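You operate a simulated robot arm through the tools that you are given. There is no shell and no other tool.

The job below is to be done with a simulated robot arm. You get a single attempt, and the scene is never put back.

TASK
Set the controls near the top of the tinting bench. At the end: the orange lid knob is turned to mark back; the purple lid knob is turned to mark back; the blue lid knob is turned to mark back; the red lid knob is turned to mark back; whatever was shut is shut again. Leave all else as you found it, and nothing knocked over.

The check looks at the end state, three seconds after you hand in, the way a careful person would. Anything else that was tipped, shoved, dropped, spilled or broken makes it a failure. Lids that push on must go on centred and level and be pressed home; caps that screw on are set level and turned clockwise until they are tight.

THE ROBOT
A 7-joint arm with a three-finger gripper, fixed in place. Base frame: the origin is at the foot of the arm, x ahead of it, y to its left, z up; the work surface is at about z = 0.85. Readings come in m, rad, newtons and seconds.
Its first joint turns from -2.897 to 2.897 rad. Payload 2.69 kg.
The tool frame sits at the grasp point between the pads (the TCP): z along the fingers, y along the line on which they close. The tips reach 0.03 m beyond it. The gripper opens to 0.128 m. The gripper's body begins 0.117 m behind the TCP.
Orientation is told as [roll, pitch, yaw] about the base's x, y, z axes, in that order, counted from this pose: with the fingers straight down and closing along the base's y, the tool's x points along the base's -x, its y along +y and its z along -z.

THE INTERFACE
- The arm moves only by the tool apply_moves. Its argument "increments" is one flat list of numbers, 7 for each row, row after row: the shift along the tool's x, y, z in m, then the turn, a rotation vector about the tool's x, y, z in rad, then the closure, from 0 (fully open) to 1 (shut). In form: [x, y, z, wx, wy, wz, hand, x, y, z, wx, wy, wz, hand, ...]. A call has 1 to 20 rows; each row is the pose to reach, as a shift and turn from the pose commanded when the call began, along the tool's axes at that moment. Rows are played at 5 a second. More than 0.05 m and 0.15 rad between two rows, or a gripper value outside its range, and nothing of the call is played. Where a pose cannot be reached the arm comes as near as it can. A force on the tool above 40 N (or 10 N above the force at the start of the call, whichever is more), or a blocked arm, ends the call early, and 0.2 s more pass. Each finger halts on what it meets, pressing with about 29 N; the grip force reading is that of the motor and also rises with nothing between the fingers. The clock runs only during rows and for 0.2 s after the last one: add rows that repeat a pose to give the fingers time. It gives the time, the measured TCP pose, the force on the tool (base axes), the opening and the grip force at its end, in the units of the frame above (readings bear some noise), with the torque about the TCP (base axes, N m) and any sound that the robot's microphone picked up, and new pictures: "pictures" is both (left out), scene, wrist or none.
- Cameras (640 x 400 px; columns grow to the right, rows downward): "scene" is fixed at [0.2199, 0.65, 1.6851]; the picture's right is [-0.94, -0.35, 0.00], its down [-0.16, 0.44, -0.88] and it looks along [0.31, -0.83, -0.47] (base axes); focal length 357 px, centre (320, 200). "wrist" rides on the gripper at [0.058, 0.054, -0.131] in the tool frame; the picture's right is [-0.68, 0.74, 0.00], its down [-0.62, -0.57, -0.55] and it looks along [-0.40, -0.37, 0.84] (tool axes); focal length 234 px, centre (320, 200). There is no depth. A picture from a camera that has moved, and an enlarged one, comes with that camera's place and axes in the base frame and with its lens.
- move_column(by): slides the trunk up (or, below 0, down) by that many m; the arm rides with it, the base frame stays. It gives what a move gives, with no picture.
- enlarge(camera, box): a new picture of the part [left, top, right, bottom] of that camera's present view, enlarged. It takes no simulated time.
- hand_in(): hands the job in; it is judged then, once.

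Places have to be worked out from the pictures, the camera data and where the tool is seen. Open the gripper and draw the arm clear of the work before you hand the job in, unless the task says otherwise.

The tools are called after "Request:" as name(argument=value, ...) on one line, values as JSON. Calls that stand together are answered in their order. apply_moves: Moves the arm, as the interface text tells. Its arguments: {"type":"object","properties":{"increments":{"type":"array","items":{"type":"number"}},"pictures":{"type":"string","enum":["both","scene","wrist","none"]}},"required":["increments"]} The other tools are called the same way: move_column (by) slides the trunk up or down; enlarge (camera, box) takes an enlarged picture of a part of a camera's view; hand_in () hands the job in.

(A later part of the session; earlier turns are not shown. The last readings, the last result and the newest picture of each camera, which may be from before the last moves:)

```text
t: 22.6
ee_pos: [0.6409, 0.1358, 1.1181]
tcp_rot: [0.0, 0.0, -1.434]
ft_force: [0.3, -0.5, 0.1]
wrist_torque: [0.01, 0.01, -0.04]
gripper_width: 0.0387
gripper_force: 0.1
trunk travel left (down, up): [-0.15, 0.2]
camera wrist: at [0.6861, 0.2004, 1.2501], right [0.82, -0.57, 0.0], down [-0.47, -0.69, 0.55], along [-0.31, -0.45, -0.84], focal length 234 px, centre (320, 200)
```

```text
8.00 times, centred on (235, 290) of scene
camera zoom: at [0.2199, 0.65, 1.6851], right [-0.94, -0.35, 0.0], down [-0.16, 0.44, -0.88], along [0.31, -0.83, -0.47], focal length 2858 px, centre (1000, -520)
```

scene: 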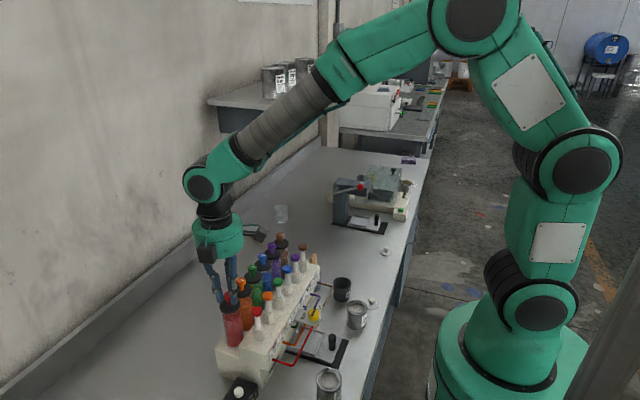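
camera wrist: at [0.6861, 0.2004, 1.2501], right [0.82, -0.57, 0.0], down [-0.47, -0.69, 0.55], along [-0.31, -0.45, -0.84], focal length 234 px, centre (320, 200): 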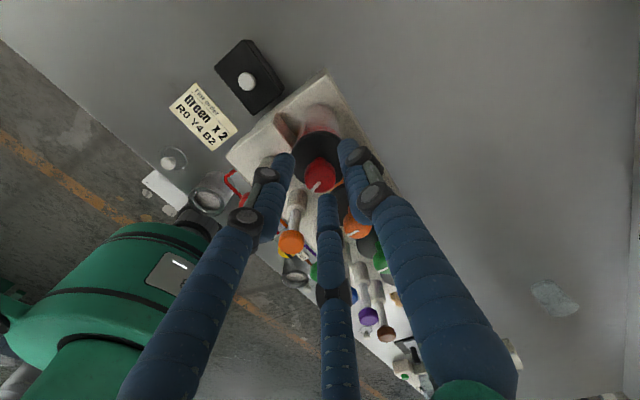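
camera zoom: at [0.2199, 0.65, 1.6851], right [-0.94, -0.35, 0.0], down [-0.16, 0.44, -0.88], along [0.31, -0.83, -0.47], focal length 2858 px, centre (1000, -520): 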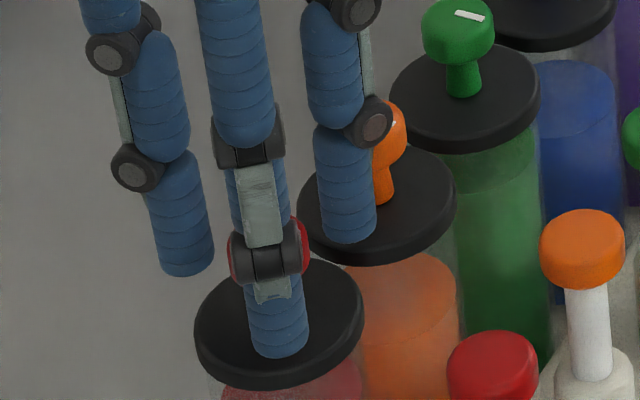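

Silhouettes from both yaws agree, so the tool is centred within ~0.5 mm, and the mark points 18° past front toward -y as expected. Now I grip and turn counter-clockwise a first 1.4 rad.

Request:
apply_moves(increments=[0, 0, 0, 0, 0, 0, 0.76, 0, 0, 0, 0, 0, 0, 0.8, 0, 0, 0, 0, 0, 0, 0.84, 0, 0, 0, 0, 0, 0, 0.9, 0, 0, 0, 0, 0, 0, 0.95, 0, 0, 0, 0, 0, 0, 0.95, 0, 0, 0, 0, 0, -0.1, 0.95, 0, 0, 0, 0, 0, -0.2, 0.95, 0, 0, 0, 0, 0, -0.3, 0.95, 0, 0, 0, 0, 0, -0.4, 0.95, 0, 0, 0, 0, 0, -0.5, 0.95, 0, 0, 0, 0, 0, -0.6, 0.95, 0, 0, 0, 0, 0, -0.7, 0.95, 0, 0, 0, 0, 0, -0.8, 0.95, 0, 0, 0, 0, 0, -0.9, 0.95, 0, 0, 0, 0, 0, -1.0, 0.95, 0, 0, 0, 0, 0, -1.1, 0.95, 0, 0, 0, 0, 0, -1.2, 0.95, 0, 0, 0, 0, 0, -1.3, 0.95, 0, 0, 0, 0, 0, -1.4, 0.95], pictures="wrist")

Request:
enlarge(camera="wrist", box=[264, 130, 376, 200])

Request:
enlarge(camera="scene", box=[195, 265, 275, 315])

```text
t: 26.8
ee_pos: [0.6417, 0.1363, 1.1178]
tcp_rot: [0.0, 0.002, -0.027]
ft_force: [4.3, -3.8, -7.3]
wrist_torque: [-0.27, 0.14, 0.02]
gripper_width: 0.0213
gripper_force: 44.4
trunk travel left (down, up): [-0.15, 0.2]
camera wrist: at [0.5845, 0.1907, 1.2502], right [0.7, 0.72, 0.0], down [0.6, -0.58, 0.55], along [0.39, -0.38, -0.84], focal length 234 px, centre (320, 200)
```

wrist: 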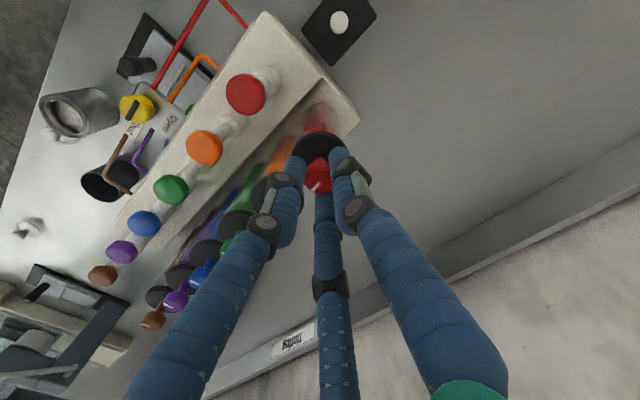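

```text
5.71 times, centred on (320, 165) of wrist
camera zoom: at [0.5845, 0.1907, 1.2502], right [0.7, 0.72, 0.0], down [0.6, -0.58, 0.55], along [0.39, -0.38, -0.84], focal length 1338 px, centre (320, 400)
```

zoom: 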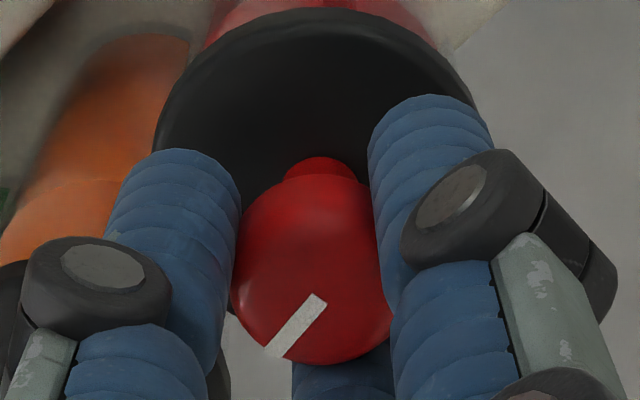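

```text
8.00 times, centred on (235, 290) of scene
camera zoom: at [0.2199, 0.65, 1.6851], right [-0.94, -0.35, 0.0], down [-0.16, 0.44, -0.88], along [0.31, -0.83, -0.47], focal length 2858 px, centre (1000, -520)
```

zoom: 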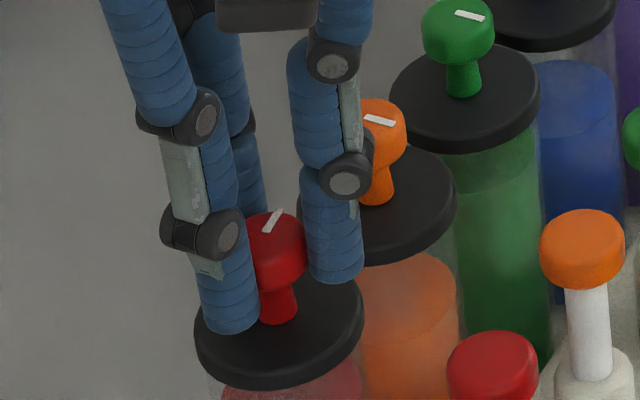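

No slip: the mark kept its place between the fingers through 1.4 rad. Turning the remaining ~1.43 rad to bring the red mark to +x.

Request:
apply_moves(increments=[0, 0, 0, 0, 0, -0.1, 0.95, 0, 0, 0, 0, 0, -0.2, 0.95, 0, 0, 0, 0, 0, -0.3, 0.95, 0, 0, 0, 0, 0, -0.4, 0.95, 0, 0, 0, 0, 0, -0.5, 0.95, 0, 0, 0, 0, 0, -0.6, 0.95, 0, 0, 0, 0, 0, -0.7, 0.95, 0, 0, 0, 0, 0, -0.8, 0.95, 0, 0, 0, 0, 0, -0.9, 0.95, 0, 0, 0, 0, 0, -1.0, 0.95, 0, 0, 0, 0, 0, -1.1, 0.95, 0, 0, 0, 0, 0, -1.2, 0.95, 0, 0, 0, 0, 0, -1.3, 0.95, 0, 0, 0, 0, 0, -1.4, 0.95, 0, 0, 0, 0, 0, -1.43, 0.95, 0, 0, 0, 0, 0, -1.43, 0.95], pictures="wrist")

Request:
enlarge(camera="wrist", box=[264, 130, 376, 200])

Request:
enlarge(camera="scene", box=[195, 265, 275, 315])

```text
t: 30.2
ee_pos: [0.642, 0.1351, 1.118]
tcp_rot: [0.002, 0.0, 1.402]
ft_force: [-6.5, -16.8, -1.2]
wrist_torque: [-0.45, 0.16, -0.01]
gripper_width: 0.022
gripper_force: 44.7
trunk travel left (down, up): [-0.15, 0.2]
camera wrist: at [0.5786, 0.0869, 1.2502], right [-0.61, 0.79, 0.0], down [0.66, 0.51, 0.55], along [0.43, 0.34, -0.84], focal length 234 px, centre (320, 200)
```

wrist: 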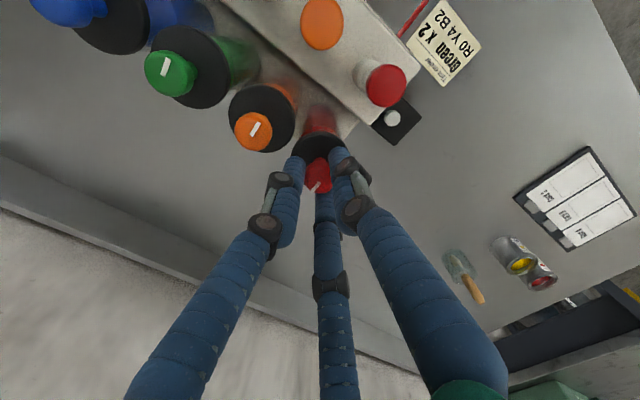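

```text
5.71 times, centred on (320, 165) of wrist
camera zoom: at [0.5786, 0.0869, 1.2502], right [-0.61, 0.79, 0.0], down [0.66, 0.51, 0.55], along [0.43, 0.34, -0.84], focal length 1338 px, centre (320, 400)
```

zoom: 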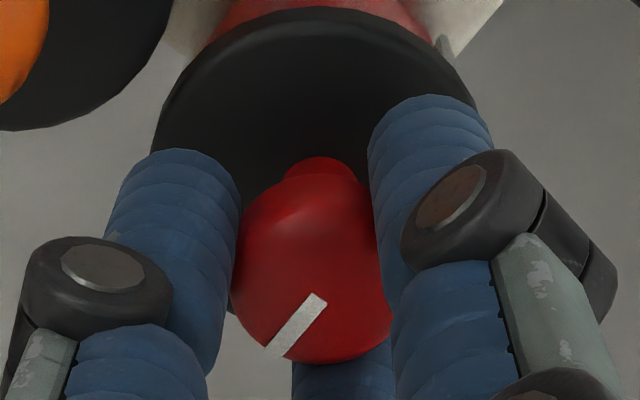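

```text
8.00 times, centred on (235, 290) of scene
camera zoom: at [0.2199, 0.65, 1.6851], right [-0.94, -0.35, 0.0], down [-0.16, 0.44, -0.88], along [0.31, -0.83, -0.47], focal length 2858 px, centre (1000, -520)
```

zoom: 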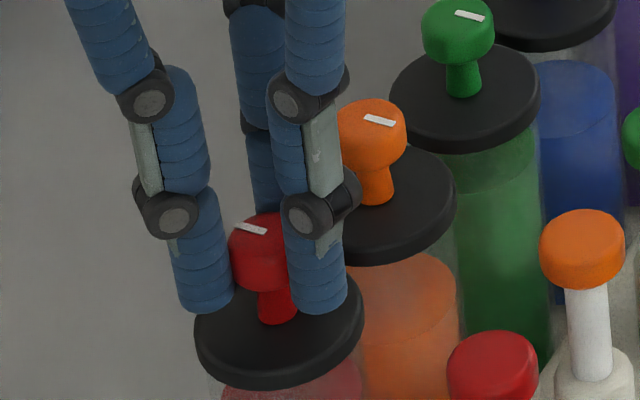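

The red mark now lies along +x (parallel to the untouched orange mark but opposite). Releasing, then rising 6 cm straight up to clear the knob tops.

Request:
apply_moves(increments=[0, 0, 0, 0, 0, 0, 0.85, 0, 0, 0, 0, 0, 0, 0.75, 0, 0, 0, 0, 0, 0, 0.7, 0, 0, 0, 0, 0, 0, 0.7, 0, 0, -0.01, 0, 0, 0, 0.7, 0, 0, -0.02, 0, 0, 0, 0.7, 0, 0, -0.03, 0, 0, 0, 0.7, 0, 0, -0.045, 0, 0, 0, 0.7, 0, 0, -0.06, 0, 0, 0, 0.7, 0, 0, -0.06, 0, 0, 0, 0.7], pictures="wrist")

Request:
enlarge(camera="wrist", box=[240, 100, 352, 170])

Request:
enlarge(camera="scene", box=[215, 260, 279, 300])

```text
t: 32.4
ee_pos: [0.6427, 0.1357, 1.1776]
tcp_rot: [-0.001, 0.001, 1.4]
ft_force: [-0.7, -0.8, 0.5]
wrist_torque: [0.02, -0.04, 0.01]
gripper_width: 0.0382
gripper_force: 0.0
trunk travel left (down, up): [-0.15, 0.2]
camera wrist: at [0.579, 0.0869, 1.3095], right [-0.61, 0.79, 0.0], down [0.66, 0.51, 0.55], along [0.43, 0.33, -0.84], focal length 234 px, centre (320, 200)
```

wrist: 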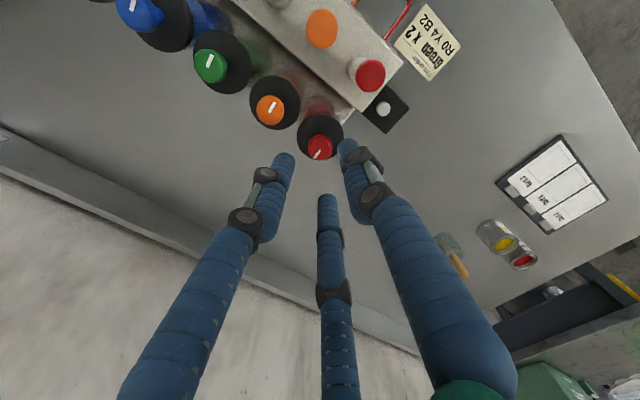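

```text
5.71 times, centred on (296, 135) of wrist
camera zoom: at [0.579, 0.0869, 1.3095], right [-0.61, 0.79, 0.0], down [0.66, 0.51, 0.55], along [0.43, 0.33, -0.84], focal length 1338 px, centre (457, 571)
```

zoom: 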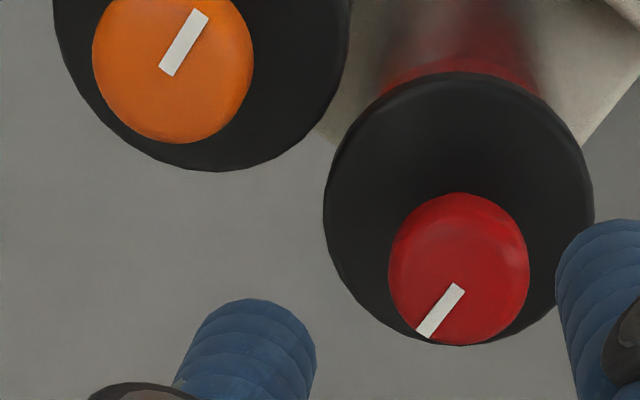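

```text
10.00 times, centred on (247, 280) of scene
camera zoom: at [0.2199, 0.65, 1.6851], right [-0.94, -0.35, 0.0], down [-0.16, 0.44, -0.88], along [0.31, -0.83, -0.47], focal length 3573 px, centre (1050, -600)
```

zoom: 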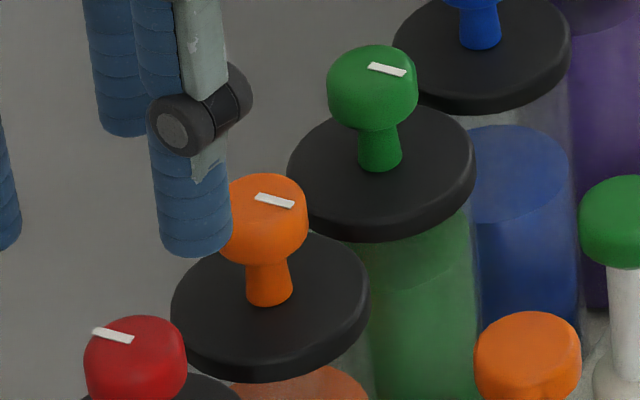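

Relative to the orange mark, the red one is 180° opposite within about 1°, and its lid looks undisturbed. Now shifting 54 mm in -y to above the orange knob while winding yaw back to about -1.57, at the same safe height.

Request:
apply_moves(increments=[0.00266, -0.00046, 0, 0, 0, 0.1485, 0.7, 0.00532, -0.00091, 0, 0, 0, 0.297, 0.7, 0.00798, -0.00137, 0, 0, 0, 0.4455, 0.7, 0.01064, -0.00182, 0, 0, 0, 0.594, 0.7, 0.0133, -0.00228, 0, 0, 0, 0.7425, 0.7, 0.01596, -0.00273, 0, 0, 0, 0.891, 0.7, 0.01862, -0.00319, 0, 0, 0, 1.0395, 0.7, 0.02128, -0.00364, 0, 0, 0, 1.188, 0.7, 0.02394, -0.0041, 0, 0, 0, 1.3365, 0.7, 0.0266, -0.00455, 0, 0, 0, 1.485, 0.7, 0.02926, -0.00501, 0, 0, 0, 1.6335, 0.7, 0.03192, -0.00546, 0, 0, 0, 1.782, 0.7, 0.03458, -0.00592, 0, 0, 0, 1.9305, 0.7, 0.03724, -0.00637, 0, 0, 0, 2.079, 0.7, 0.0399, -0.00683, 0, 0, 0, 2.2275, 0.7, 0.04256, -0.00728, 0, 0, 0, 2.376, 0.7, 0.04522, -0.00774, 0, 0, 0, 2.5245, 0.7, 0.04788, -0.00819, 0, 0, 0, 2.673, 0.7, 0.05054, -0.00865, 0, 0, 0, 2.8215, 0.7, 0.0532, -0.0091, 0, 0, 0, 2.97, 0.7], pictures="wrist")

Request:
enlarge(camera="wrist", box=[264, 110, 376, 180])

Request:
enlarge(camera="scene", box=[205, 235, 301, 295])

```text
t: 36.6
ee_pos: [0.642, 0.0817, 1.1789]
tcp_rot: [0.001, 0.001, -1.574]
ft_force: [-0.7, -0.5, -0.6]
wrist_torque: [-0.01, -0.01, 0.0]
gripper_width: 0.0386
gripper_force: 0.0
trunk travel left (down, up): [-0.15, 0.2]
camera wrist: at [0.6953, 0.14, 1.3103], right [0.74, -0.68, 0.0], down [-0.57, -0.61, 0.55], along [-0.37, -0.4, -0.84], focal length 234 px, centre (320, 200)
```

wrist: 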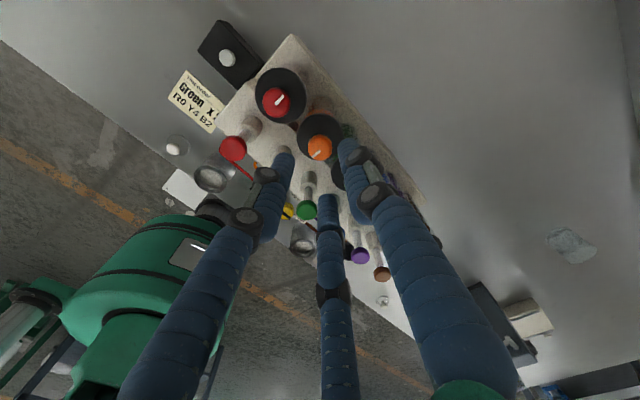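

```text
5.71 times, centred on (320, 145) of wrist
camera zoom: at [0.6953, 0.14, 1.3103], right [0.74, -0.68, 0.0], down [-0.57, -0.61, 0.55], along [-0.37, -0.4, -0.84], focal length 1338 px, centre (320, 514)
```

zoom: 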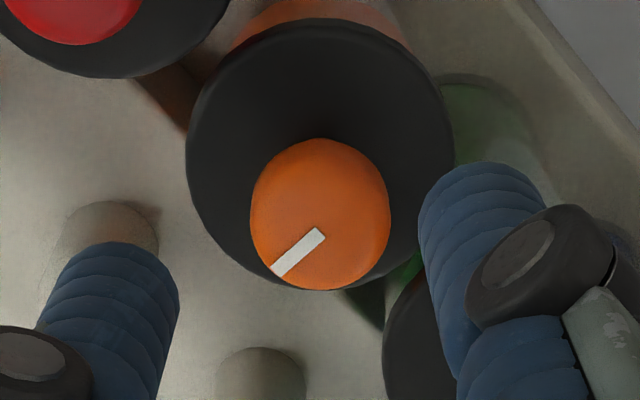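

```text
6.67 times, centred on (253, 265) of scene
camera zoom: at [0.2199, 0.65, 1.6851], right [-0.94, -0.35, 0.0], down [-0.16, 0.44, -0.88], along [0.31, -0.83, -0.47], focal length 2382 px, centre (767, -233)
```

zoom: 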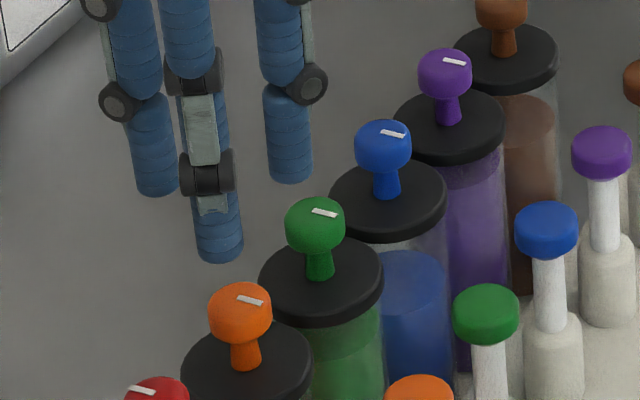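

The orange knob is centred under the tool (silhouette centre on the axis, top height consistent). Lowering 60 mm to the same grip height as before.

Request:
apply_moves(increments=[0, 0, 0.012, 0, 0, 0, 0.7, 0, 0, 0.024, 0, 0, 0, 0.7, 0, 0, 0.034, 0, 0, 0, 0.7, 0, 0, 0.043, 0, 0, 0, 0.7, 0, 0, 0.052, 0, 0, 0, 0.7, 0, 0, 0.06, 0, 0, 0, 0.7, 0, 0, 0.06, 0, 0, 0, 0.7], pictures="wrist")

Request:
enlarge(camera="wrist", box=[264, 130, 376, 200])

Request:
enlarge(camera="scene", box=[205, 255, 285, 305])

```text
t: 38.2
ee_pos: [0.6407, 0.0824, 1.1178]
tcp_rot: [0.0, 0.002, -1.571]
ft_force: [-0.2, -0.7, 0.2]
wrist_torque: [0.02, 0.01, -0.02]
gripper_width: 0.0385
gripper_force: 0.1
trunk travel left (down, up): [-0.15, 0.2]
camera wrist: at [0.6948, 0.1409, 1.2499], right [0.74, -0.68, 0.0], down [-0.57, -0.62, 0.55], along [-0.37, -0.4, -0.84], focal length 234 px, centre (320, 200)
```

wrist: 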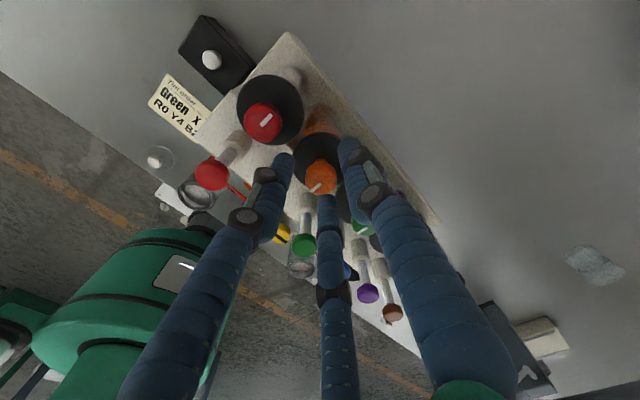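

```text
5.71 times, centred on (320, 165) of wrist
camera zoom: at [0.6948, 0.1409, 1.2499], right [0.74, -0.68, 0.0], down [-0.57, -0.62, 0.55], along [-0.37, -0.4, -0.84], focal length 1338 px, centre (320, 400)
```

zoom: 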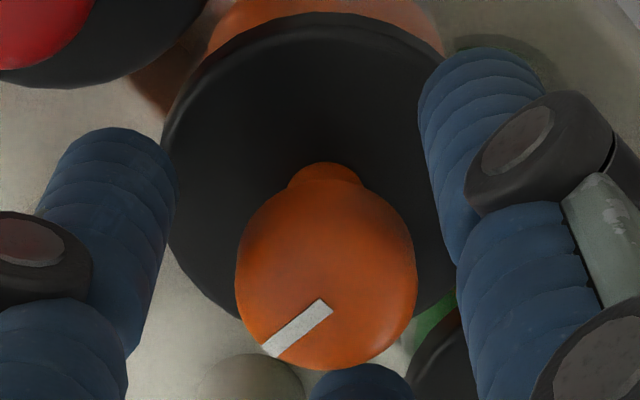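

```text
8.00 times, centred on (245, 280) of scene
camera zoom: at [0.2199, 0.65, 1.6851], right [-0.94, -0.35, 0.0], down [-0.16, 0.44, -0.88], along [0.31, -0.83, -0.47], focal length 2858 px, centre (920, -440)
```

zoom: 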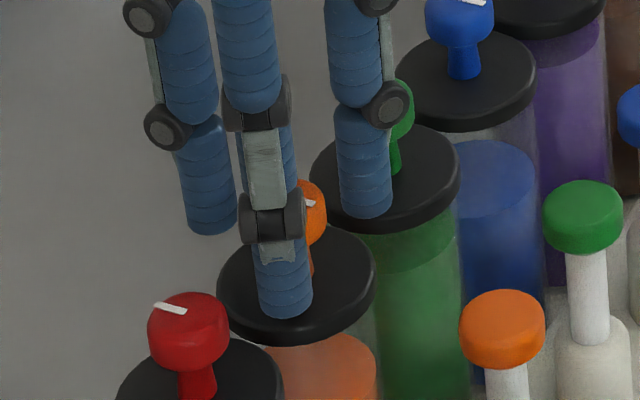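

Orange looks ~1.5 mm toward -y of the tool axis; I correct by -1.3 mm in y, grip, and turn counter-clockwise 1.3 rad.

Request:
apply_moves(increments=[-0.0013, 0, 0, 0, 0, 0, 0.7, -0.0013, 0, 0, 0, 0, 0, 0.76, -0.0013, 0, 0, 0, 0, 0, 0.8, -0.0013, 0, 0, 0, 0, 0, 0.84, -0.0013, 0, 0, 0, 0, 0, 0.9, -0.0013, 0, 0, 0, 0, 0, 0.95, -0.0013, 0, 0, 0, 0, 0, 0.95, -0.0013, 0, 0, 0, 0, -0.1, 0.95, -0.0013, 0, 0, 0, 0, -0.2, 0.95, -0.0013, 0, 0, 0, 0, -0.3, 0.95, -0.0013, 0, 0, 0, 0, -0.4, 0.95, -0.0013, 0, 0, 0, 0, -0.5, 0.95, -0.0013, 0, 0, 0, 0, -0.6, 0.95, -0.0013, 0, 0, 0, 0, -0.7, 0.95, -0.0013, 0, 0, 0, 0, -0.8, 0.95, -0.0013, 0, 0, 0, 0, -0.9, 0.95, -0.0013, 0, 0, 0, 0, -1.0, 0.95, -0.0013, 0, 0, 0, 0, -1.1, 0.95, -0.0013, 0, 0, 0, 0, -1.2, 0.95, -0.0013, 0, 0, 0, 0, -1.3, 0.95], pictures="wrist")

Request:
enlarge(camera="wrist", box=[264, 130, 376, 200])

Request:
enlarge(camera="scene", box=[205, 255, 285, 305])

```text
t: 42.4
ee_pos: [0.6417, 0.0816, 1.1191]
tcp_rot: [-0.001, -0.002, -0.268]
ft_force: [-10.7, 4.8, -7.9]
wrist_torque: [0.18, 0.74, -0.04]
gripper_width: 0.0223
gripper_force: 45.3
trunk travel left (down, up): [-0.15, 0.2]
camera wrist: at [0.5993, 0.1486, 1.2499], right [0.85, 0.53, 0.0], down [0.44, -0.71, 0.55], along [0.29, -0.47, -0.84], focal length 234 px, centre (320, 200)
```

wrist: 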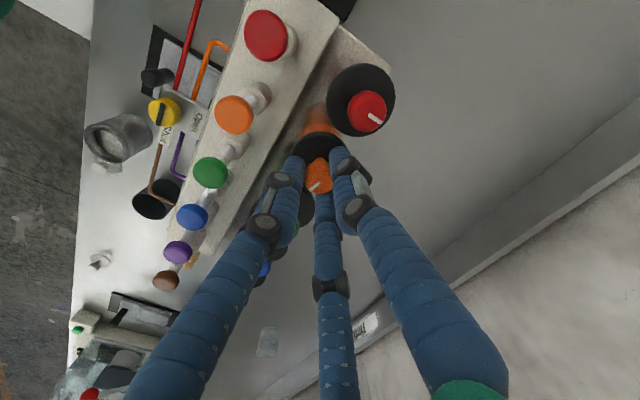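

```text
5.71 times, centred on (320, 165) of wrist
camera zoom: at [0.5993, 0.1486, 1.2499], right [0.85, 0.53, 0.0], down [0.44, -0.71, 0.55], along [0.29, -0.47, -0.84], focal length 1338 px, centre (320, 400)
```

zoom: 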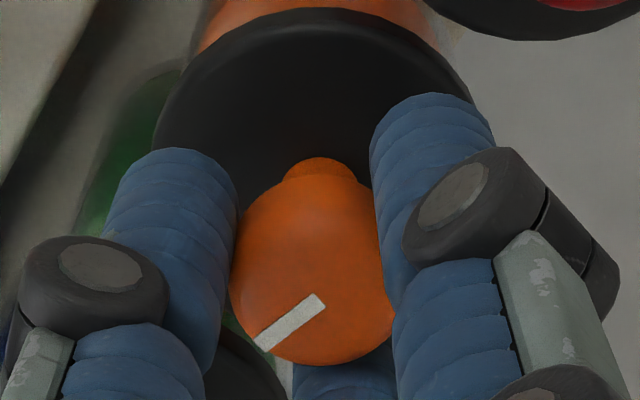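

```text
8.00 times, centred on (245, 280) of scene
camera zoom: at [0.2199, 0.65, 1.6851], right [-0.94, -0.35, 0.0], down [-0.16, 0.44, -0.88], along [0.31, -0.83, -0.47], focal length 2858 px, centre (920, -440)
```

zoom: 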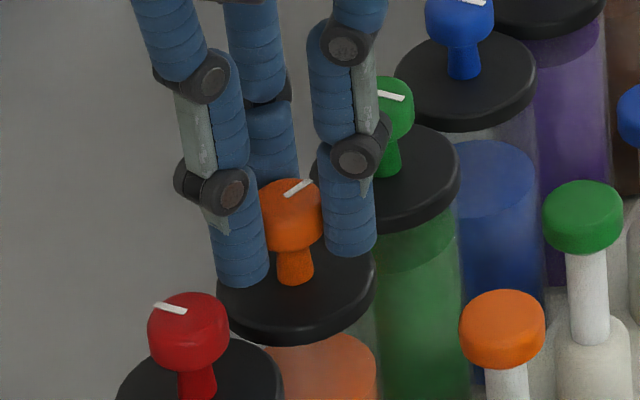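

Turning well without slip. Continuing the remaining 1.84 rad for orange.

Request:
apply_moves(increments=[0, 0, 0, 0, 0, -0.1, 0.95, 0, 0, 0, 0, 0, -0.2, 0.95, 0, 0, 0, 0, 0, -0.3, 0.95, 0, 0, 0, 0, 0, -0.4, 0.95, 0, 0, 0, 0, 0, -0.5, 0.95, 0, 0, 0, 0, 0, -0.6, 0.95, 0, 0, 0, 0, 0, -0.7, 0.95, 0, 0, 0, 0, 0, -0.8, 0.95, 0, 0, 0, 0, 0, -0.9, 0.95, 0, 0, 0, 0, 0, -1.0, 0.95, 0, 0, 0, 0, 0, -1.1, 0.95, 0, 0, 0, 0, 0, -1.2, 0.95, 0, 0, 0, 0, 0, -1.3, 0.95, 0, 0, 0, 0, 0, -1.4, 0.95, 0, 0, 0, 0, 0, -1.5, 0.95, 0, 0, 0, 0, 0, -1.6, 0.95, 0, 0, 0, 0, 0, -1.7, 0.95, 0, 0, 0, 0, 0, -1.8, 0.95, 0, 0, 0, 0, 0, -1.84, 0.95, 0, 0, 0, 0, 0, -1.84, 0.95], pictures="wrist")

Request:
enlarge(camera="wrist", box=[264, 130, 376, 200])

Request:
enlarge(camera="scene", box=[205, 255, 285, 305])

```text
t: 46.6
ee_pos: [0.6416, 0.0806, 1.1187]
tcp_rot: [-0.002, 0.001, 1.57]
ft_force: [-1.2, 6.9, -11.7]
wrist_torque: [-0.02, -0.02, 0.0]
gripper_width: 0.0221
gripper_force: 45.2
trunk travel left (down, up): [-0.15, 0.2]
camera wrist: at [0.5876, 0.023, 1.2501], right [-0.74, 0.68, 0.0], down [0.57, 0.62, 0.55], along [0.37, 0.4, -0.84], focal length 234 px, centre (320, 200)
```

wrist: 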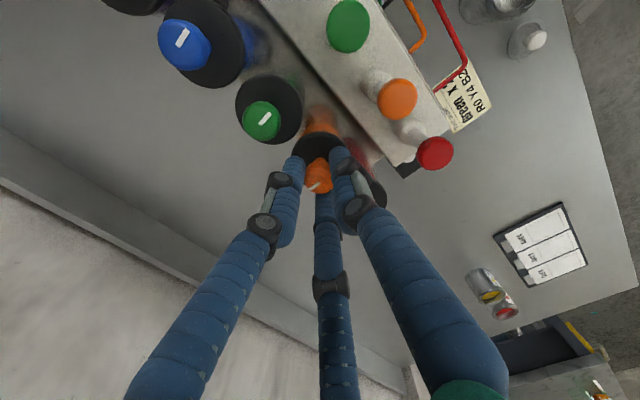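

```text
5.71 times, centred on (320, 165) of wrist
camera zoom: at [0.5876, 0.023, 1.2501], right [-0.74, 0.68, 0.0], down [0.57, 0.62, 0.55], along [0.37, 0.4, -0.84], focal length 1338 px, centre (320, 400)
```

zoom: 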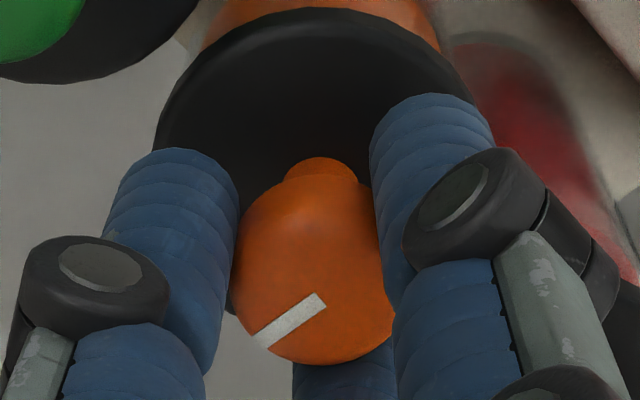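

```text
8.00 times, centred on (245, 280) of scene
camera zoom: at [0.2199, 0.65, 1.6851], right [-0.94, -0.35, 0.0], down [-0.16, 0.44, -0.88], along [0.31, -0.83, -0.47], focal length 2858 px, centre (920, -440)
```

zoom: 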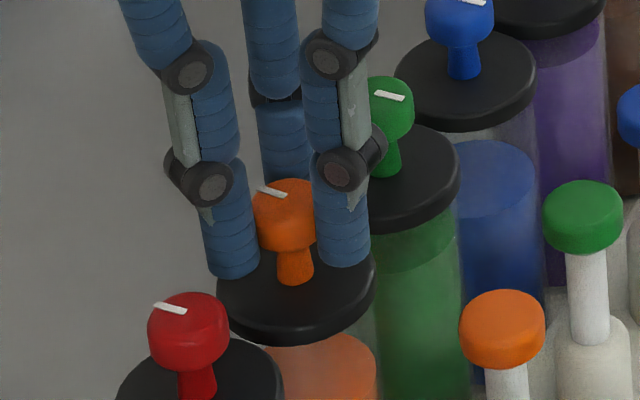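

The orange mark is now parallel to the red's, at back. Releasing and rising 60 mm.

Request:
apply_moves(increments=[0, 0, 0, 0, 0, 0, 0.85, 0, 0, 0, 0, 0, 0, 0.75, 0, 0, 0, 0, 0, 0, 0.7, 0, 0, 0, 0, 0, 0, 0.7, 0, 0, -0.01, 0, 0, 0, 0.7, 0, 0, -0.02, 0, 0, 0, 0.7, 0, 0, -0.03, 0, 0, 0, 0.7, 0, 0, -0.045, 0, 0, 0, 0.7, 0, 0, -0.06, 0, 0, 0, 0.7, 0, 0, -0.06, 0, 0, 0, 0.7], pictures="wrist")

Request:
enlarge(camera="wrist", box=[240, 100, 352, 170])

Request:
enlarge(camera="scene", box=[215, 250, 279, 290])

```text
t: 48.8
ee_pos: [0.6399, 0.0808, 1.1779]
tcp_rot: [0.002, 0.0, 1.569]
ft_force: [0.1, 0.2, -0.5]
wrist_torque: [0.03, 0.02, 0.01]
gripper_width: 0.0387
gripper_force: 0.1
trunk travel left (down, up): [-0.15, 0.2]
camera wrist: at [0.5858, 0.0225, 1.3093], right [-0.74, 0.68, 0.0], down [0.57, 0.62, 0.55], along [0.37, 0.4, -0.84], focal length 234 px, centre (320, 200)
```

wrist: 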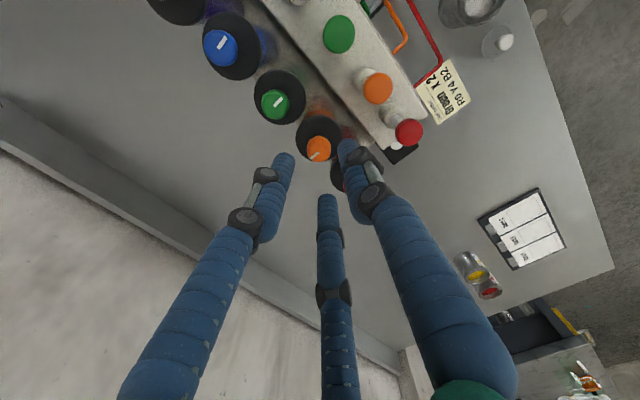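

```text
5.71 times, centred on (296, 135) of wrist
camera zoom: at [0.5858, 0.0225, 1.3093], right [-0.74, 0.68, 0.0], down [0.57, 0.62, 0.55], along [0.37, 0.4, -0.84], focal length 1338 px, centre (457, 571)
```

zoom: 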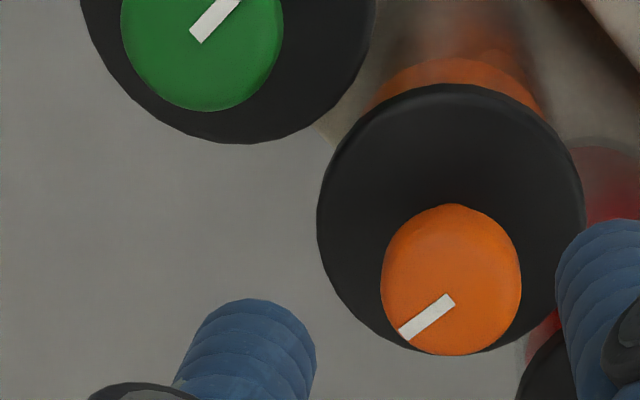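

```text
10.00 times, centred on (247, 270) of scene
camera zoom: at [0.2199, 0.65, 1.6851], right [-0.94, -0.35, 0.0], down [-0.16, 0.44, -0.88], along [0.31, -0.83, -0.47], focal length 3573 px, centre (1050, -500)
```

zoom: 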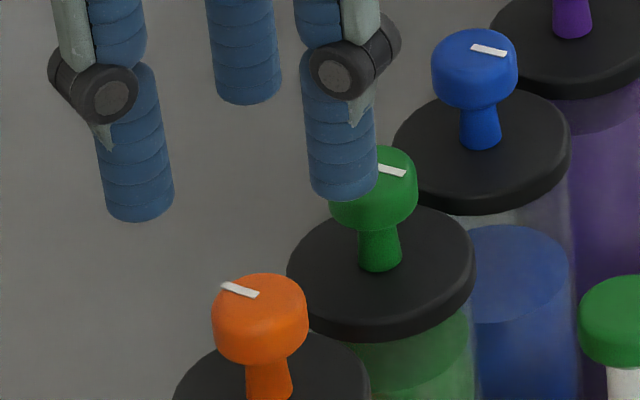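

Measuring orange's final angle more precisely with tighter zooms, using the untouched green as reference.

Request:
enlarge(camera="wrist", box=[296, 130, 344, 160])

Request:
enlarge(camera="wrist", box=[250, 85, 298, 115])

Request:
enlarge(camera="scene", box=[223, 270, 255, 290])

Request:
enlarge(camera="scene", box=[210, 285, 242, 305])

```text
13.33 times, centred on (320, 145) of wrist
camera zoom: at [0.5858, 0.0225, 1.3093], right [-0.74, 0.68, 0.0], down [0.57, 0.62, 0.55], along [0.37, 0.4, -0.84], focal length 3122 px, centre (320, 933)
```

zoom: 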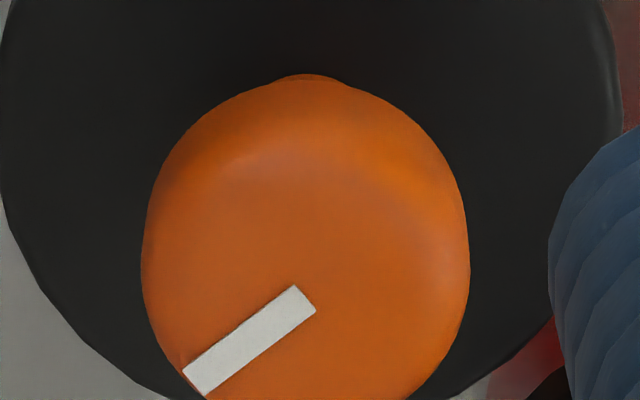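

```text
13.33 times, centred on (274, 100) of wrist
camera zoom: at [0.5858, 0.0225, 1.3093], right [-0.74, 0.68, 0.0], down [0.57, 0.62, 0.55], along [0.37, 0.4, -0.84], focal length 3122 px, centre (933, 1533)
```

zoom: 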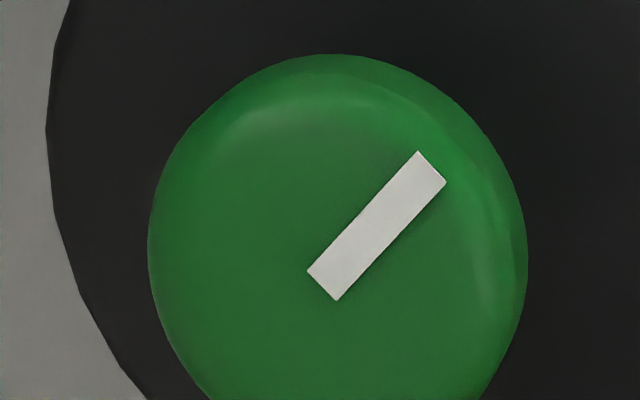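

```text
16.00 times, centred on (239, 280) of scene
camera zoom: at [0.2199, 0.65, 1.6851], right [-0.94, -0.35, 0.0], down [-0.16, 0.44, -0.88], along [0.31, -0.83, -0.47], focal length 5717 px, centre (1616, -1080)
```

zoom: 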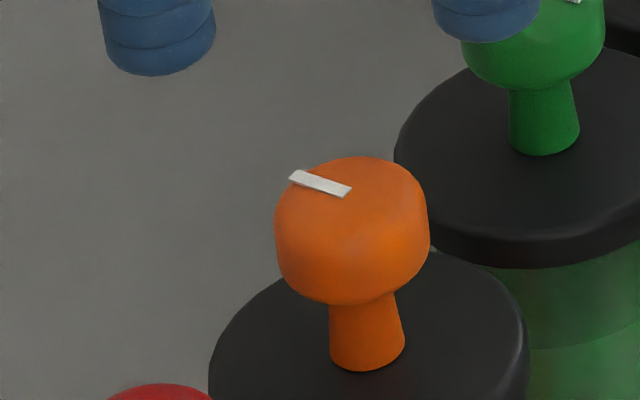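

```text
16.00 times, centred on (226, 295) of scene
camera zoom: at [0.2199, 0.65, 1.6851], right [-0.94, -0.35, 0.0], down [-0.16, 0.44, -0.88], along [0.31, -0.83, -0.47], focal length 5717 px, centre (1824, -1320)
```

zoom: 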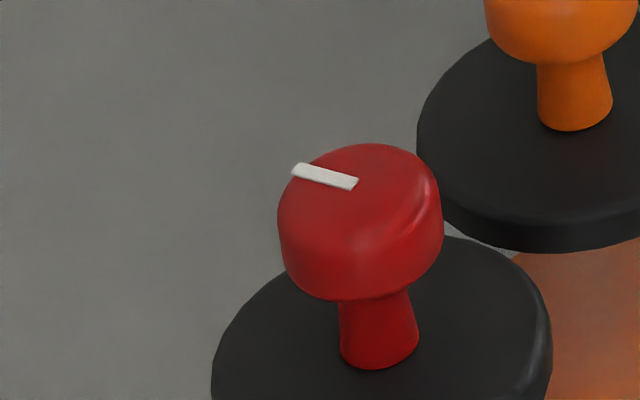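

Orange measures about -3° short of exact back (green reference reads 0°), red about +1.7°. I'll regrip orange and nudge it ~0.055 rad further to be tidy.

Request:
apply_moves(increments=[0, 0, 0.012, 0, 0, 0, 0.7, 0, 0, 0.024, 0, 0, 0, 0.7, 0, 0, 0.034, 0, 0, 0, 0.7, 0, 0, 0.043, 0, 0, 0, 0.7, 0, 0, 0.052, 0, 0, 0, 0.7, 0, 0, 0.06, 0, 0, 0, 0.7, 0, 0, 0.06, 0, 0, 0, 0.76, 0, 0, 0.06, 0, 0, 0, 0.8, 0, 0, 0.06, 0, 0, 0, 0.84, 0, 0, 0.06, 0, 0, 0, 0.9, 0, 0, 0.06, 0, 0, 0, 0.95, 0, 0, 0.06, 0, 0, 0, 0.95, 0, 0, 0.06, 0, 0, -0.02, 0.95, 0, 0, 0.06, 0, 0, -0.04, 0.95, 0, 0, 0.06, 0, 0, -0.055, 0.95, 0, 0, 0.06, 0, 0, -0.055, 0.95], pictures="none")

Request:
enlarge(camera="wrist", box=[264, 130, 376, 200])

Request:
enlarge(camera="scene", box=[223, 270, 255, 290])

```text
t: 52.2
ee_pos: [0.6423, 0.0811, 1.1197]
tcp_rot: [0.0, 0.001, 1.625]
ft_force: [-3.4, 1.1, 12.8]
wrist_torque: [0.04, 0.41, 0.03]
gripper_width: 0.022
gripper_force: 45.1
trunk travel left (down, up): [-0.15, 0.2]
```

```text
5.71 times, centred on (320, 165) of wrist
camera zoom: at [0.5907, 0.02, 1.2514], right [-0.77, 0.64, 0.0], down [0.53, 0.65, 0.55], along [0.35, 0.42, -0.84], focal length 1338 px, centre (320, 400)
```

zoom: 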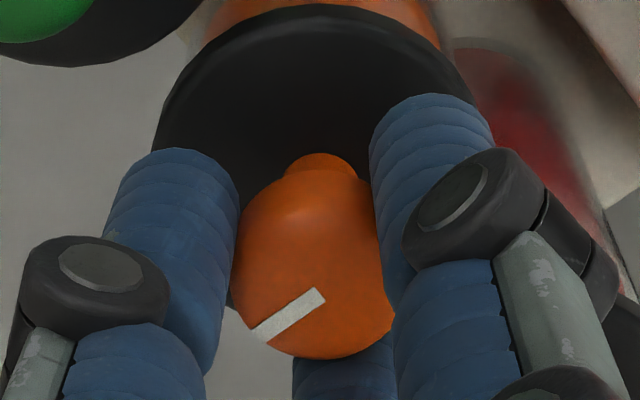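

```text
16.00 times, centred on (239, 280) of scene
camera zoom: at [0.2199, 0.65, 1.6851], right [-0.94, -0.35, 0.0], down [-0.16, 0.44, -0.88], along [0.31, -0.83, -0.47], focal length 5717 px, centre (1616, -1080)
```

zoom: 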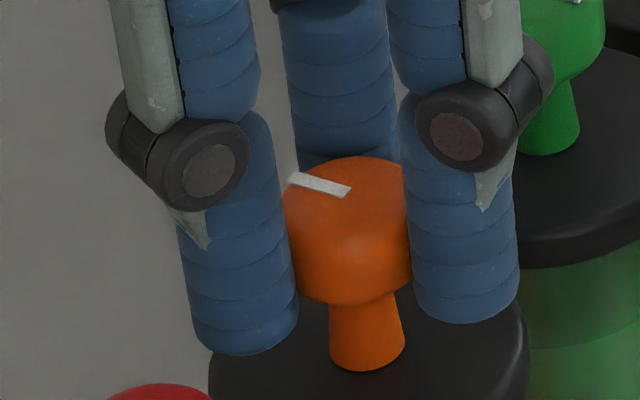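

Orange now measures within ~1° of straight back. Releasing and rising again.

Request:
apply_moves(increments=[0, 0, 0, 0, 0, 0, 0.85, 0, 0, 0, 0, 0, 0, 0.75, 0, 0, 0, 0, 0, 0, 0.7, 0, 0, 0, 0, 0, 0, 0.7, 0, 0, -0.01, 0, 0, 0, 0.7, 0, 0, -0.02, 0, 0, 0, 0.7, 0, 0, -0.03, 0, 0, 0, 0.7, 0, 0, -0.045, 0, 0, 0, 0.7, 0, 0, -0.06, 0, 0, 0, 0.7, 0, 0, -0.06, 0, 0, 0, 0.7], pictures="none")

Request:
enlarge(camera="wrist", box=[264, 110, 376, 180])

Request:
enlarge(camera="scene", box=[223, 270, 255, 290])

```text
t: 54.4
ee_pos: [0.6416, 0.0808, 1.1791]
tcp_rot: [0.001, 0.0, 1.623]
ft_force: [0.0, 1.1, 0.1]
wrist_torque: [-0.03, -0.02, 0.0]
gripper_width: 0.0386
gripper_force: 0.0
trunk travel left (down, up): [-0.15, 0.2]
```

```text
5.71 times, centred on (320, 145) of wrist
camera zoom: at [0.591, 0.0204, 1.3107], right [-0.77, 0.64, 0.0], down [0.53, 0.65, 0.55], along [0.35, 0.42, -0.84], focal length 1338 px, centre (320, 514)
```

zoom: 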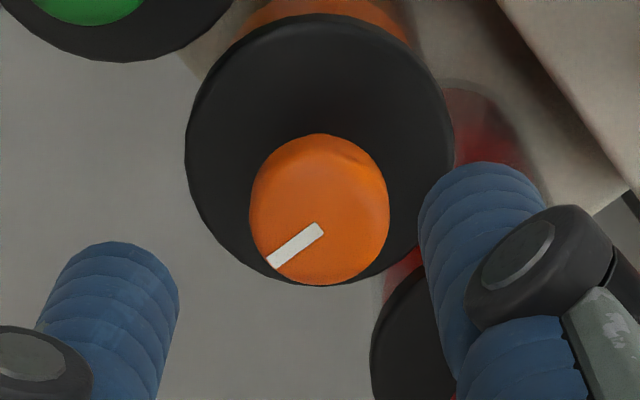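

```text
16.00 times, centred on (239, 280) of scene
camera zoom: at [0.2199, 0.65, 1.6851], right [-0.94, -0.35, 0.0], down [-0.16, 0.44, -0.88], along [0.31, -0.83, -0.47], focal length 5717 px, centre (1616, -1080)
```

zoom: 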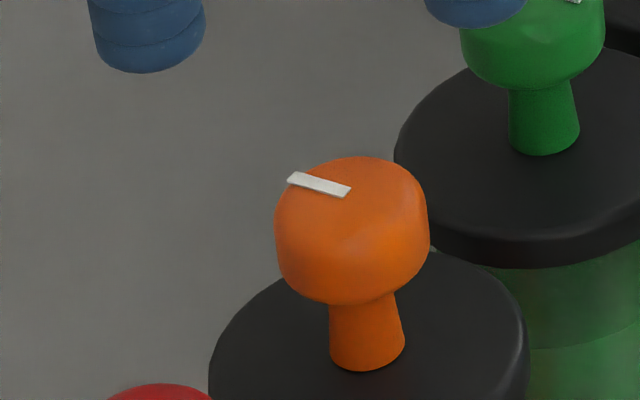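

Orange is done and its lid untouched. Next, move 108.5 mm in -y to above the blue knob (over green, tips 4 cm above its top) while winding the wrist back.

Request:
apply_moves(increments=[0.00542, 0.0003, 0, 0, 0, 0.1485, 0.7, 0.01083, 0.00059, 0, 0, 0, 0.297, 0.7, 0.01625, 0.00089, 0, 0, 0, 0.4455, 0.7, 0.02166, 0.00118, 0, 0, 0, 0.594, 0.7, 0.02708, 0.00148, 0, 0, 0, 0.7425, 0.7, 0.03249, 0.00177, 0, 0, 0, 0.891, 0.7, 0.03791, 0.00207, 0, 0, 0, 1.0395, 0.7, 0.04332, 0.00236, 0, 0, 0, 1.188, 0.7, 0.04874, 0.00266, 0, 0, 0, 1.3365, 0.7, 0.05415, 0.00295, 0, 0, 0, 1.485, 0.7, 0.05957, 0.00325, 0, 0, 0, 1.6335, 0.7, 0.06498, 0.00354, 0, 0, 0, 1.782, 0.7, 0.0704, 0.00384, 0, 0, 0, 1.9305, 0.7, 0.07581, 0.00413, 0, 0, 0, 2.079, 0.7, 0.08123, 0.00443, 0, 0, 0, 2.2275, 0.7, 0.08664, 0.00472, 0, 0, 0, 2.376, 0.7, 0.09206, 0.00502, 0, 0, 0, 2.5245, 0.7, 0.09747, 0.00531, 0, 0, 0, 2.673, 0.7, 0.10289, 0.00561, 0, 0, 0, 2.8215, 0.7, 0.1083, 0.0059, 0, 0, 0, 2.97, 0.7], pictures="none")

Request:
enlarge(camera="wrist", box=[264, 110, 376, 180])

Request:
enlarge(camera="scene", box=[215, 230, 311, 290])

```text
t: 58.6
ee_pos: [0.6414, -0.0277, 1.1786]
tcp_rot: [0.001, 0.0, -1.349]
ft_force: [0.3, -0.7, 0.9]
wrist_torque: [0.01, -0.02, 0.02]
gripper_width: 0.0381
gripper_force: 0.1
trunk travel left (down, up): [-0.15, 0.2]
```

```text
5.71 times, centred on (320, 145) of wrist
camera zoom: at [0.6801, 0.0418, 1.3101], right [0.87, -0.5, 0.0], down [-0.41, -0.73, 0.55], along [-0.27, -0.48, -0.84], focal length 1338 px, centre (320, 514)
```

zoom: 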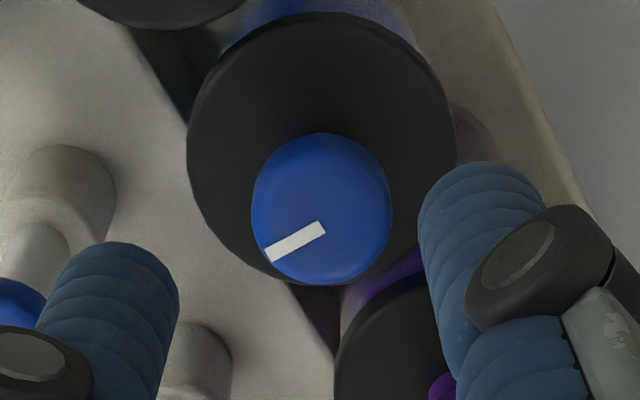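

```text
6.67 times, centred on (263, 260) of scene
camera zoom: at [0.2199, 0.65, 1.6851], right [-0.94, -0.35, 0.0], down [-0.16, 0.44, -0.88], along [0.31, -0.83, -0.47], focal length 2382 px, centre (700, -200)
```

zoom: 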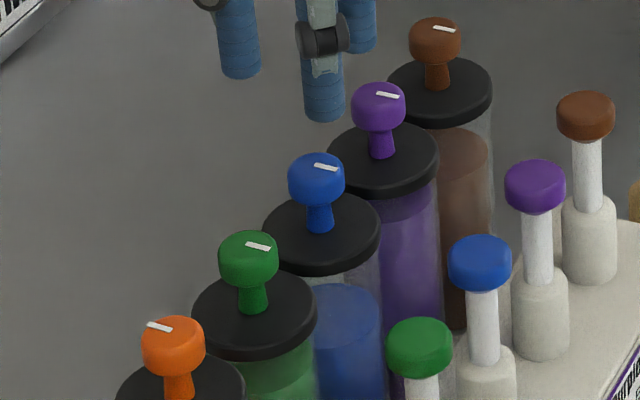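

Blue is centred under the tool. I finish winding to yaw ≈ -1.57 and descend 60 mm, then check centring.

Request:
apply_moves(increments=[0, 0, 0, 0, 0, 0.11, 0.7, 0, 0, 0.006, 0, 0, 0.22, 0.7, 0, 0, 0.018, 0, 0, 0.22, 0.7, 0, 0, 0.03, 0, 0, 0.22, 0.7, 0, 0, 0.041, 0, 0, 0.22, 0.7, 0, 0, 0.051, 0, 0, 0.22, 0.7, 0, 0, 0.06, 0, 0, 0.22, 0.7, 0, 0, 0.06, 0, 0, 0.22, 0.7], pictures="none")

Request:
enlarge(camera="wrist", box=[264, 130, 376, 200])

Request:
enlarge(camera="scene", box=[225, 235, 305, 285])

```text
t: 60.4
ee_pos: [0.6414, -0.0269, 1.1178]
tcp_rot: [0.001, 0.001, -1.564]
ft_force: [0.3, 0.8, 0.0]
wrist_torque: [0.01, 0.02, -0.01]
gripper_width: 0.0384
gripper_force: 0.1
trunk travel left (down, up): [-0.15, 0.2]
```

```text
5.71 times, centred on (320, 165) of wrist
camera zoom: at [0.6942, 0.0314, 1.2502], right [0.74, -0.67, 0.0], down [-0.56, -0.62, 0.55], along [-0.37, -0.41, -0.84], focal length 1338 px, centre (320, 400)
```

zoom: 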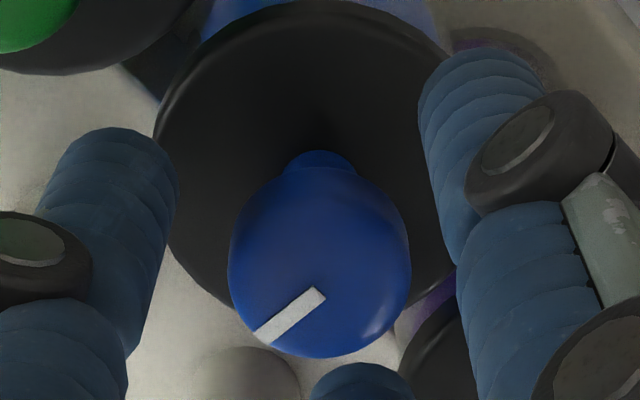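

```text
8.00 times, centred on (265, 260) of scene
camera zoom: at [0.2199, 0.65, 1.6851], right [-0.94, -0.35, 0.0], down [-0.16, 0.44, -0.88], along [0.31, -0.83, -0.47], focal length 2858 px, centre (760, -280)
```

zoom: 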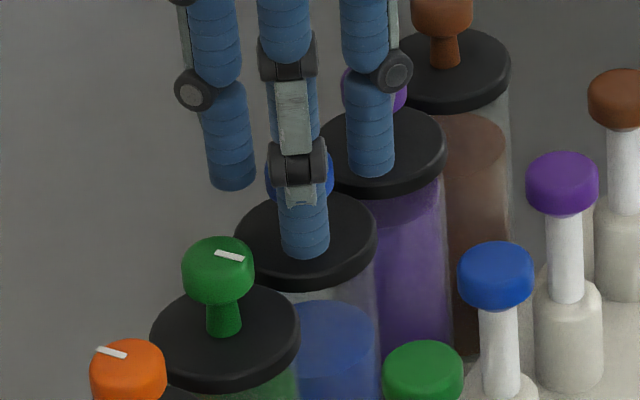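

Blue is centred within ~0.3 mm. Gripping and turning counter-clockwise 1.4 rad.

Request:
apply_moves(increments=[0, 0, 0, 0, 0, 0, 0.76, 0, 0, 0, 0, 0, 0, 0.8, 0, 0, 0, 0, 0, 0, 0.84, 0, 0, 0, 0, 0, 0, 0.9, 0, 0, 0, 0, 0, 0, 0.95, 0, 0, 0, 0, 0, 0, 0.95, 0, 0, 0, 0, 0, -0.1, 0.95, 0, 0, 0, 0, 0, -0.2, 0.95, 0, 0, 0, 0, 0, -0.3, 0.95, 0, 0, 0, 0, 0, -0.4, 0.95, 0, 0, 0, 0, 0, -0.5, 0.95, 0, 0, 0, 0, 0, -0.6, 0.95, 0, 0, 0, 0, 0, -0.7, 0.95, 0, 0, 0, 0, 0, -0.8, 0.95, 0, 0, 0, 0, 0, -0.9, 0.95, 0, 0, 0, 0, 0, -1.0, 0.95, 0, 0, 0, 0, 0, -1.1, 0.95, 0, 0, 0, 0, 0, -1.2, 0.95, 0, 0, 0, 0, 0, -1.3, 0.95, 0, 0, 0, 0, 0, -1.4, 0.95], pictures="none")

Request:
enlarge(camera="wrist", box=[264, 130, 376, 200])

Request:
enlarge(camera="scene", box=[225, 235, 305, 285])

```text
t: 64.6
ee_pos: [0.6422, -0.0273, 1.1182]
tcp_rot: [0.0, 0.0, -0.164]
ft_force: [1.1, 22.5, 5.9]
wrist_torque: [0.81, 0.04, 0.03]
gripper_width: 0.0222
gripper_force: 45.3
trunk travel left (down, up): [-0.15, 0.2]
```

```text
5.71 times, centred on (320, 165) of wrist
camera zoom: at [0.5923, 0.0359, 1.2503], right [0.79, 0.62, 0.0], down [0.52, -0.66, 0.55], along [0.34, -0.43, -0.84], focal length 1338 px, centre (320, 400)
```

zoom: 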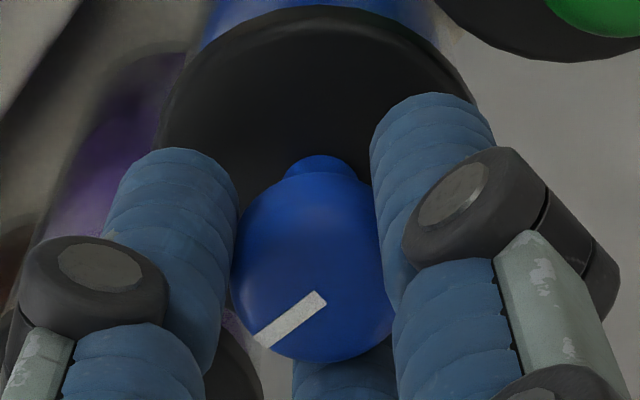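

```text
8.00 times, centred on (265, 260) of scene
camera zoom: at [0.2199, 0.65, 1.6851], right [-0.94, -0.35, 0.0], down [-0.16, 0.44, -0.88], along [0.31, -0.83, -0.47], focal length 2858 px, centre (760, -280)
```

zoom: 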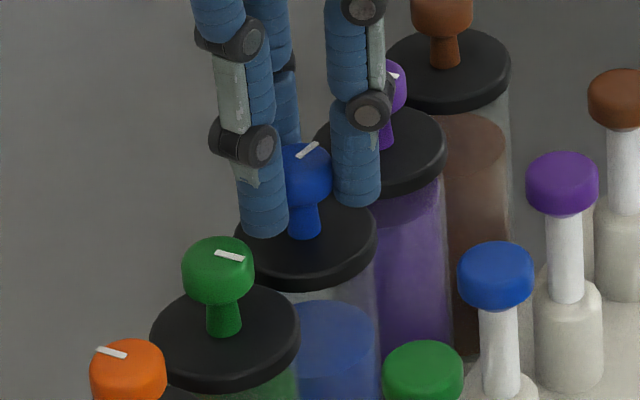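

Turning fine, though a 22 N side force in y has built up; I'll ease the tool 0.4 mm in +y while continuing another 0.9 rad.

Request:
apply_moves(increments=[7e-05, 0.0004, 0, 0, 0, 0, 0.95, 7e-05, 0.0004, 0, 0, 0, -0.1, 0.95, 7e-05, 0.0004, 0, 0, 0, -0.2, 0.95, 7e-05, 0.0004, 0, 0, 0, -0.3, 0.95, 7e-05, 0.0004, 0, 0, 0, -0.4, 0.95, 7e-05, 0.0004, 0, 0, 0, -0.5, 0.95, 7e-05, 0.0004, 0, 0, 0, -0.6, 0.95, 7e-05, 0.0004, 0, 0, 0, -0.7, 0.95, 7e-05, 0.0004, 0, 0, 0, -0.8, 0.95, 7e-05, 0.0004, 0, 0, 0, -0.9, 0.95], pictures="none")

```text
t: 66.8
ee_pos: [0.6408, -0.027, 1.1186]
tcp_rot: [-0.002, -0.001, 0.736]
ft_force: [3.9, 9.9, 6.9]
wrist_torque: [0.23, -0.27, -0.01]
gripper_width: 0.0223
gripper_force: 45.5
trunk travel left (down, up): [-0.15, 0.2]
```

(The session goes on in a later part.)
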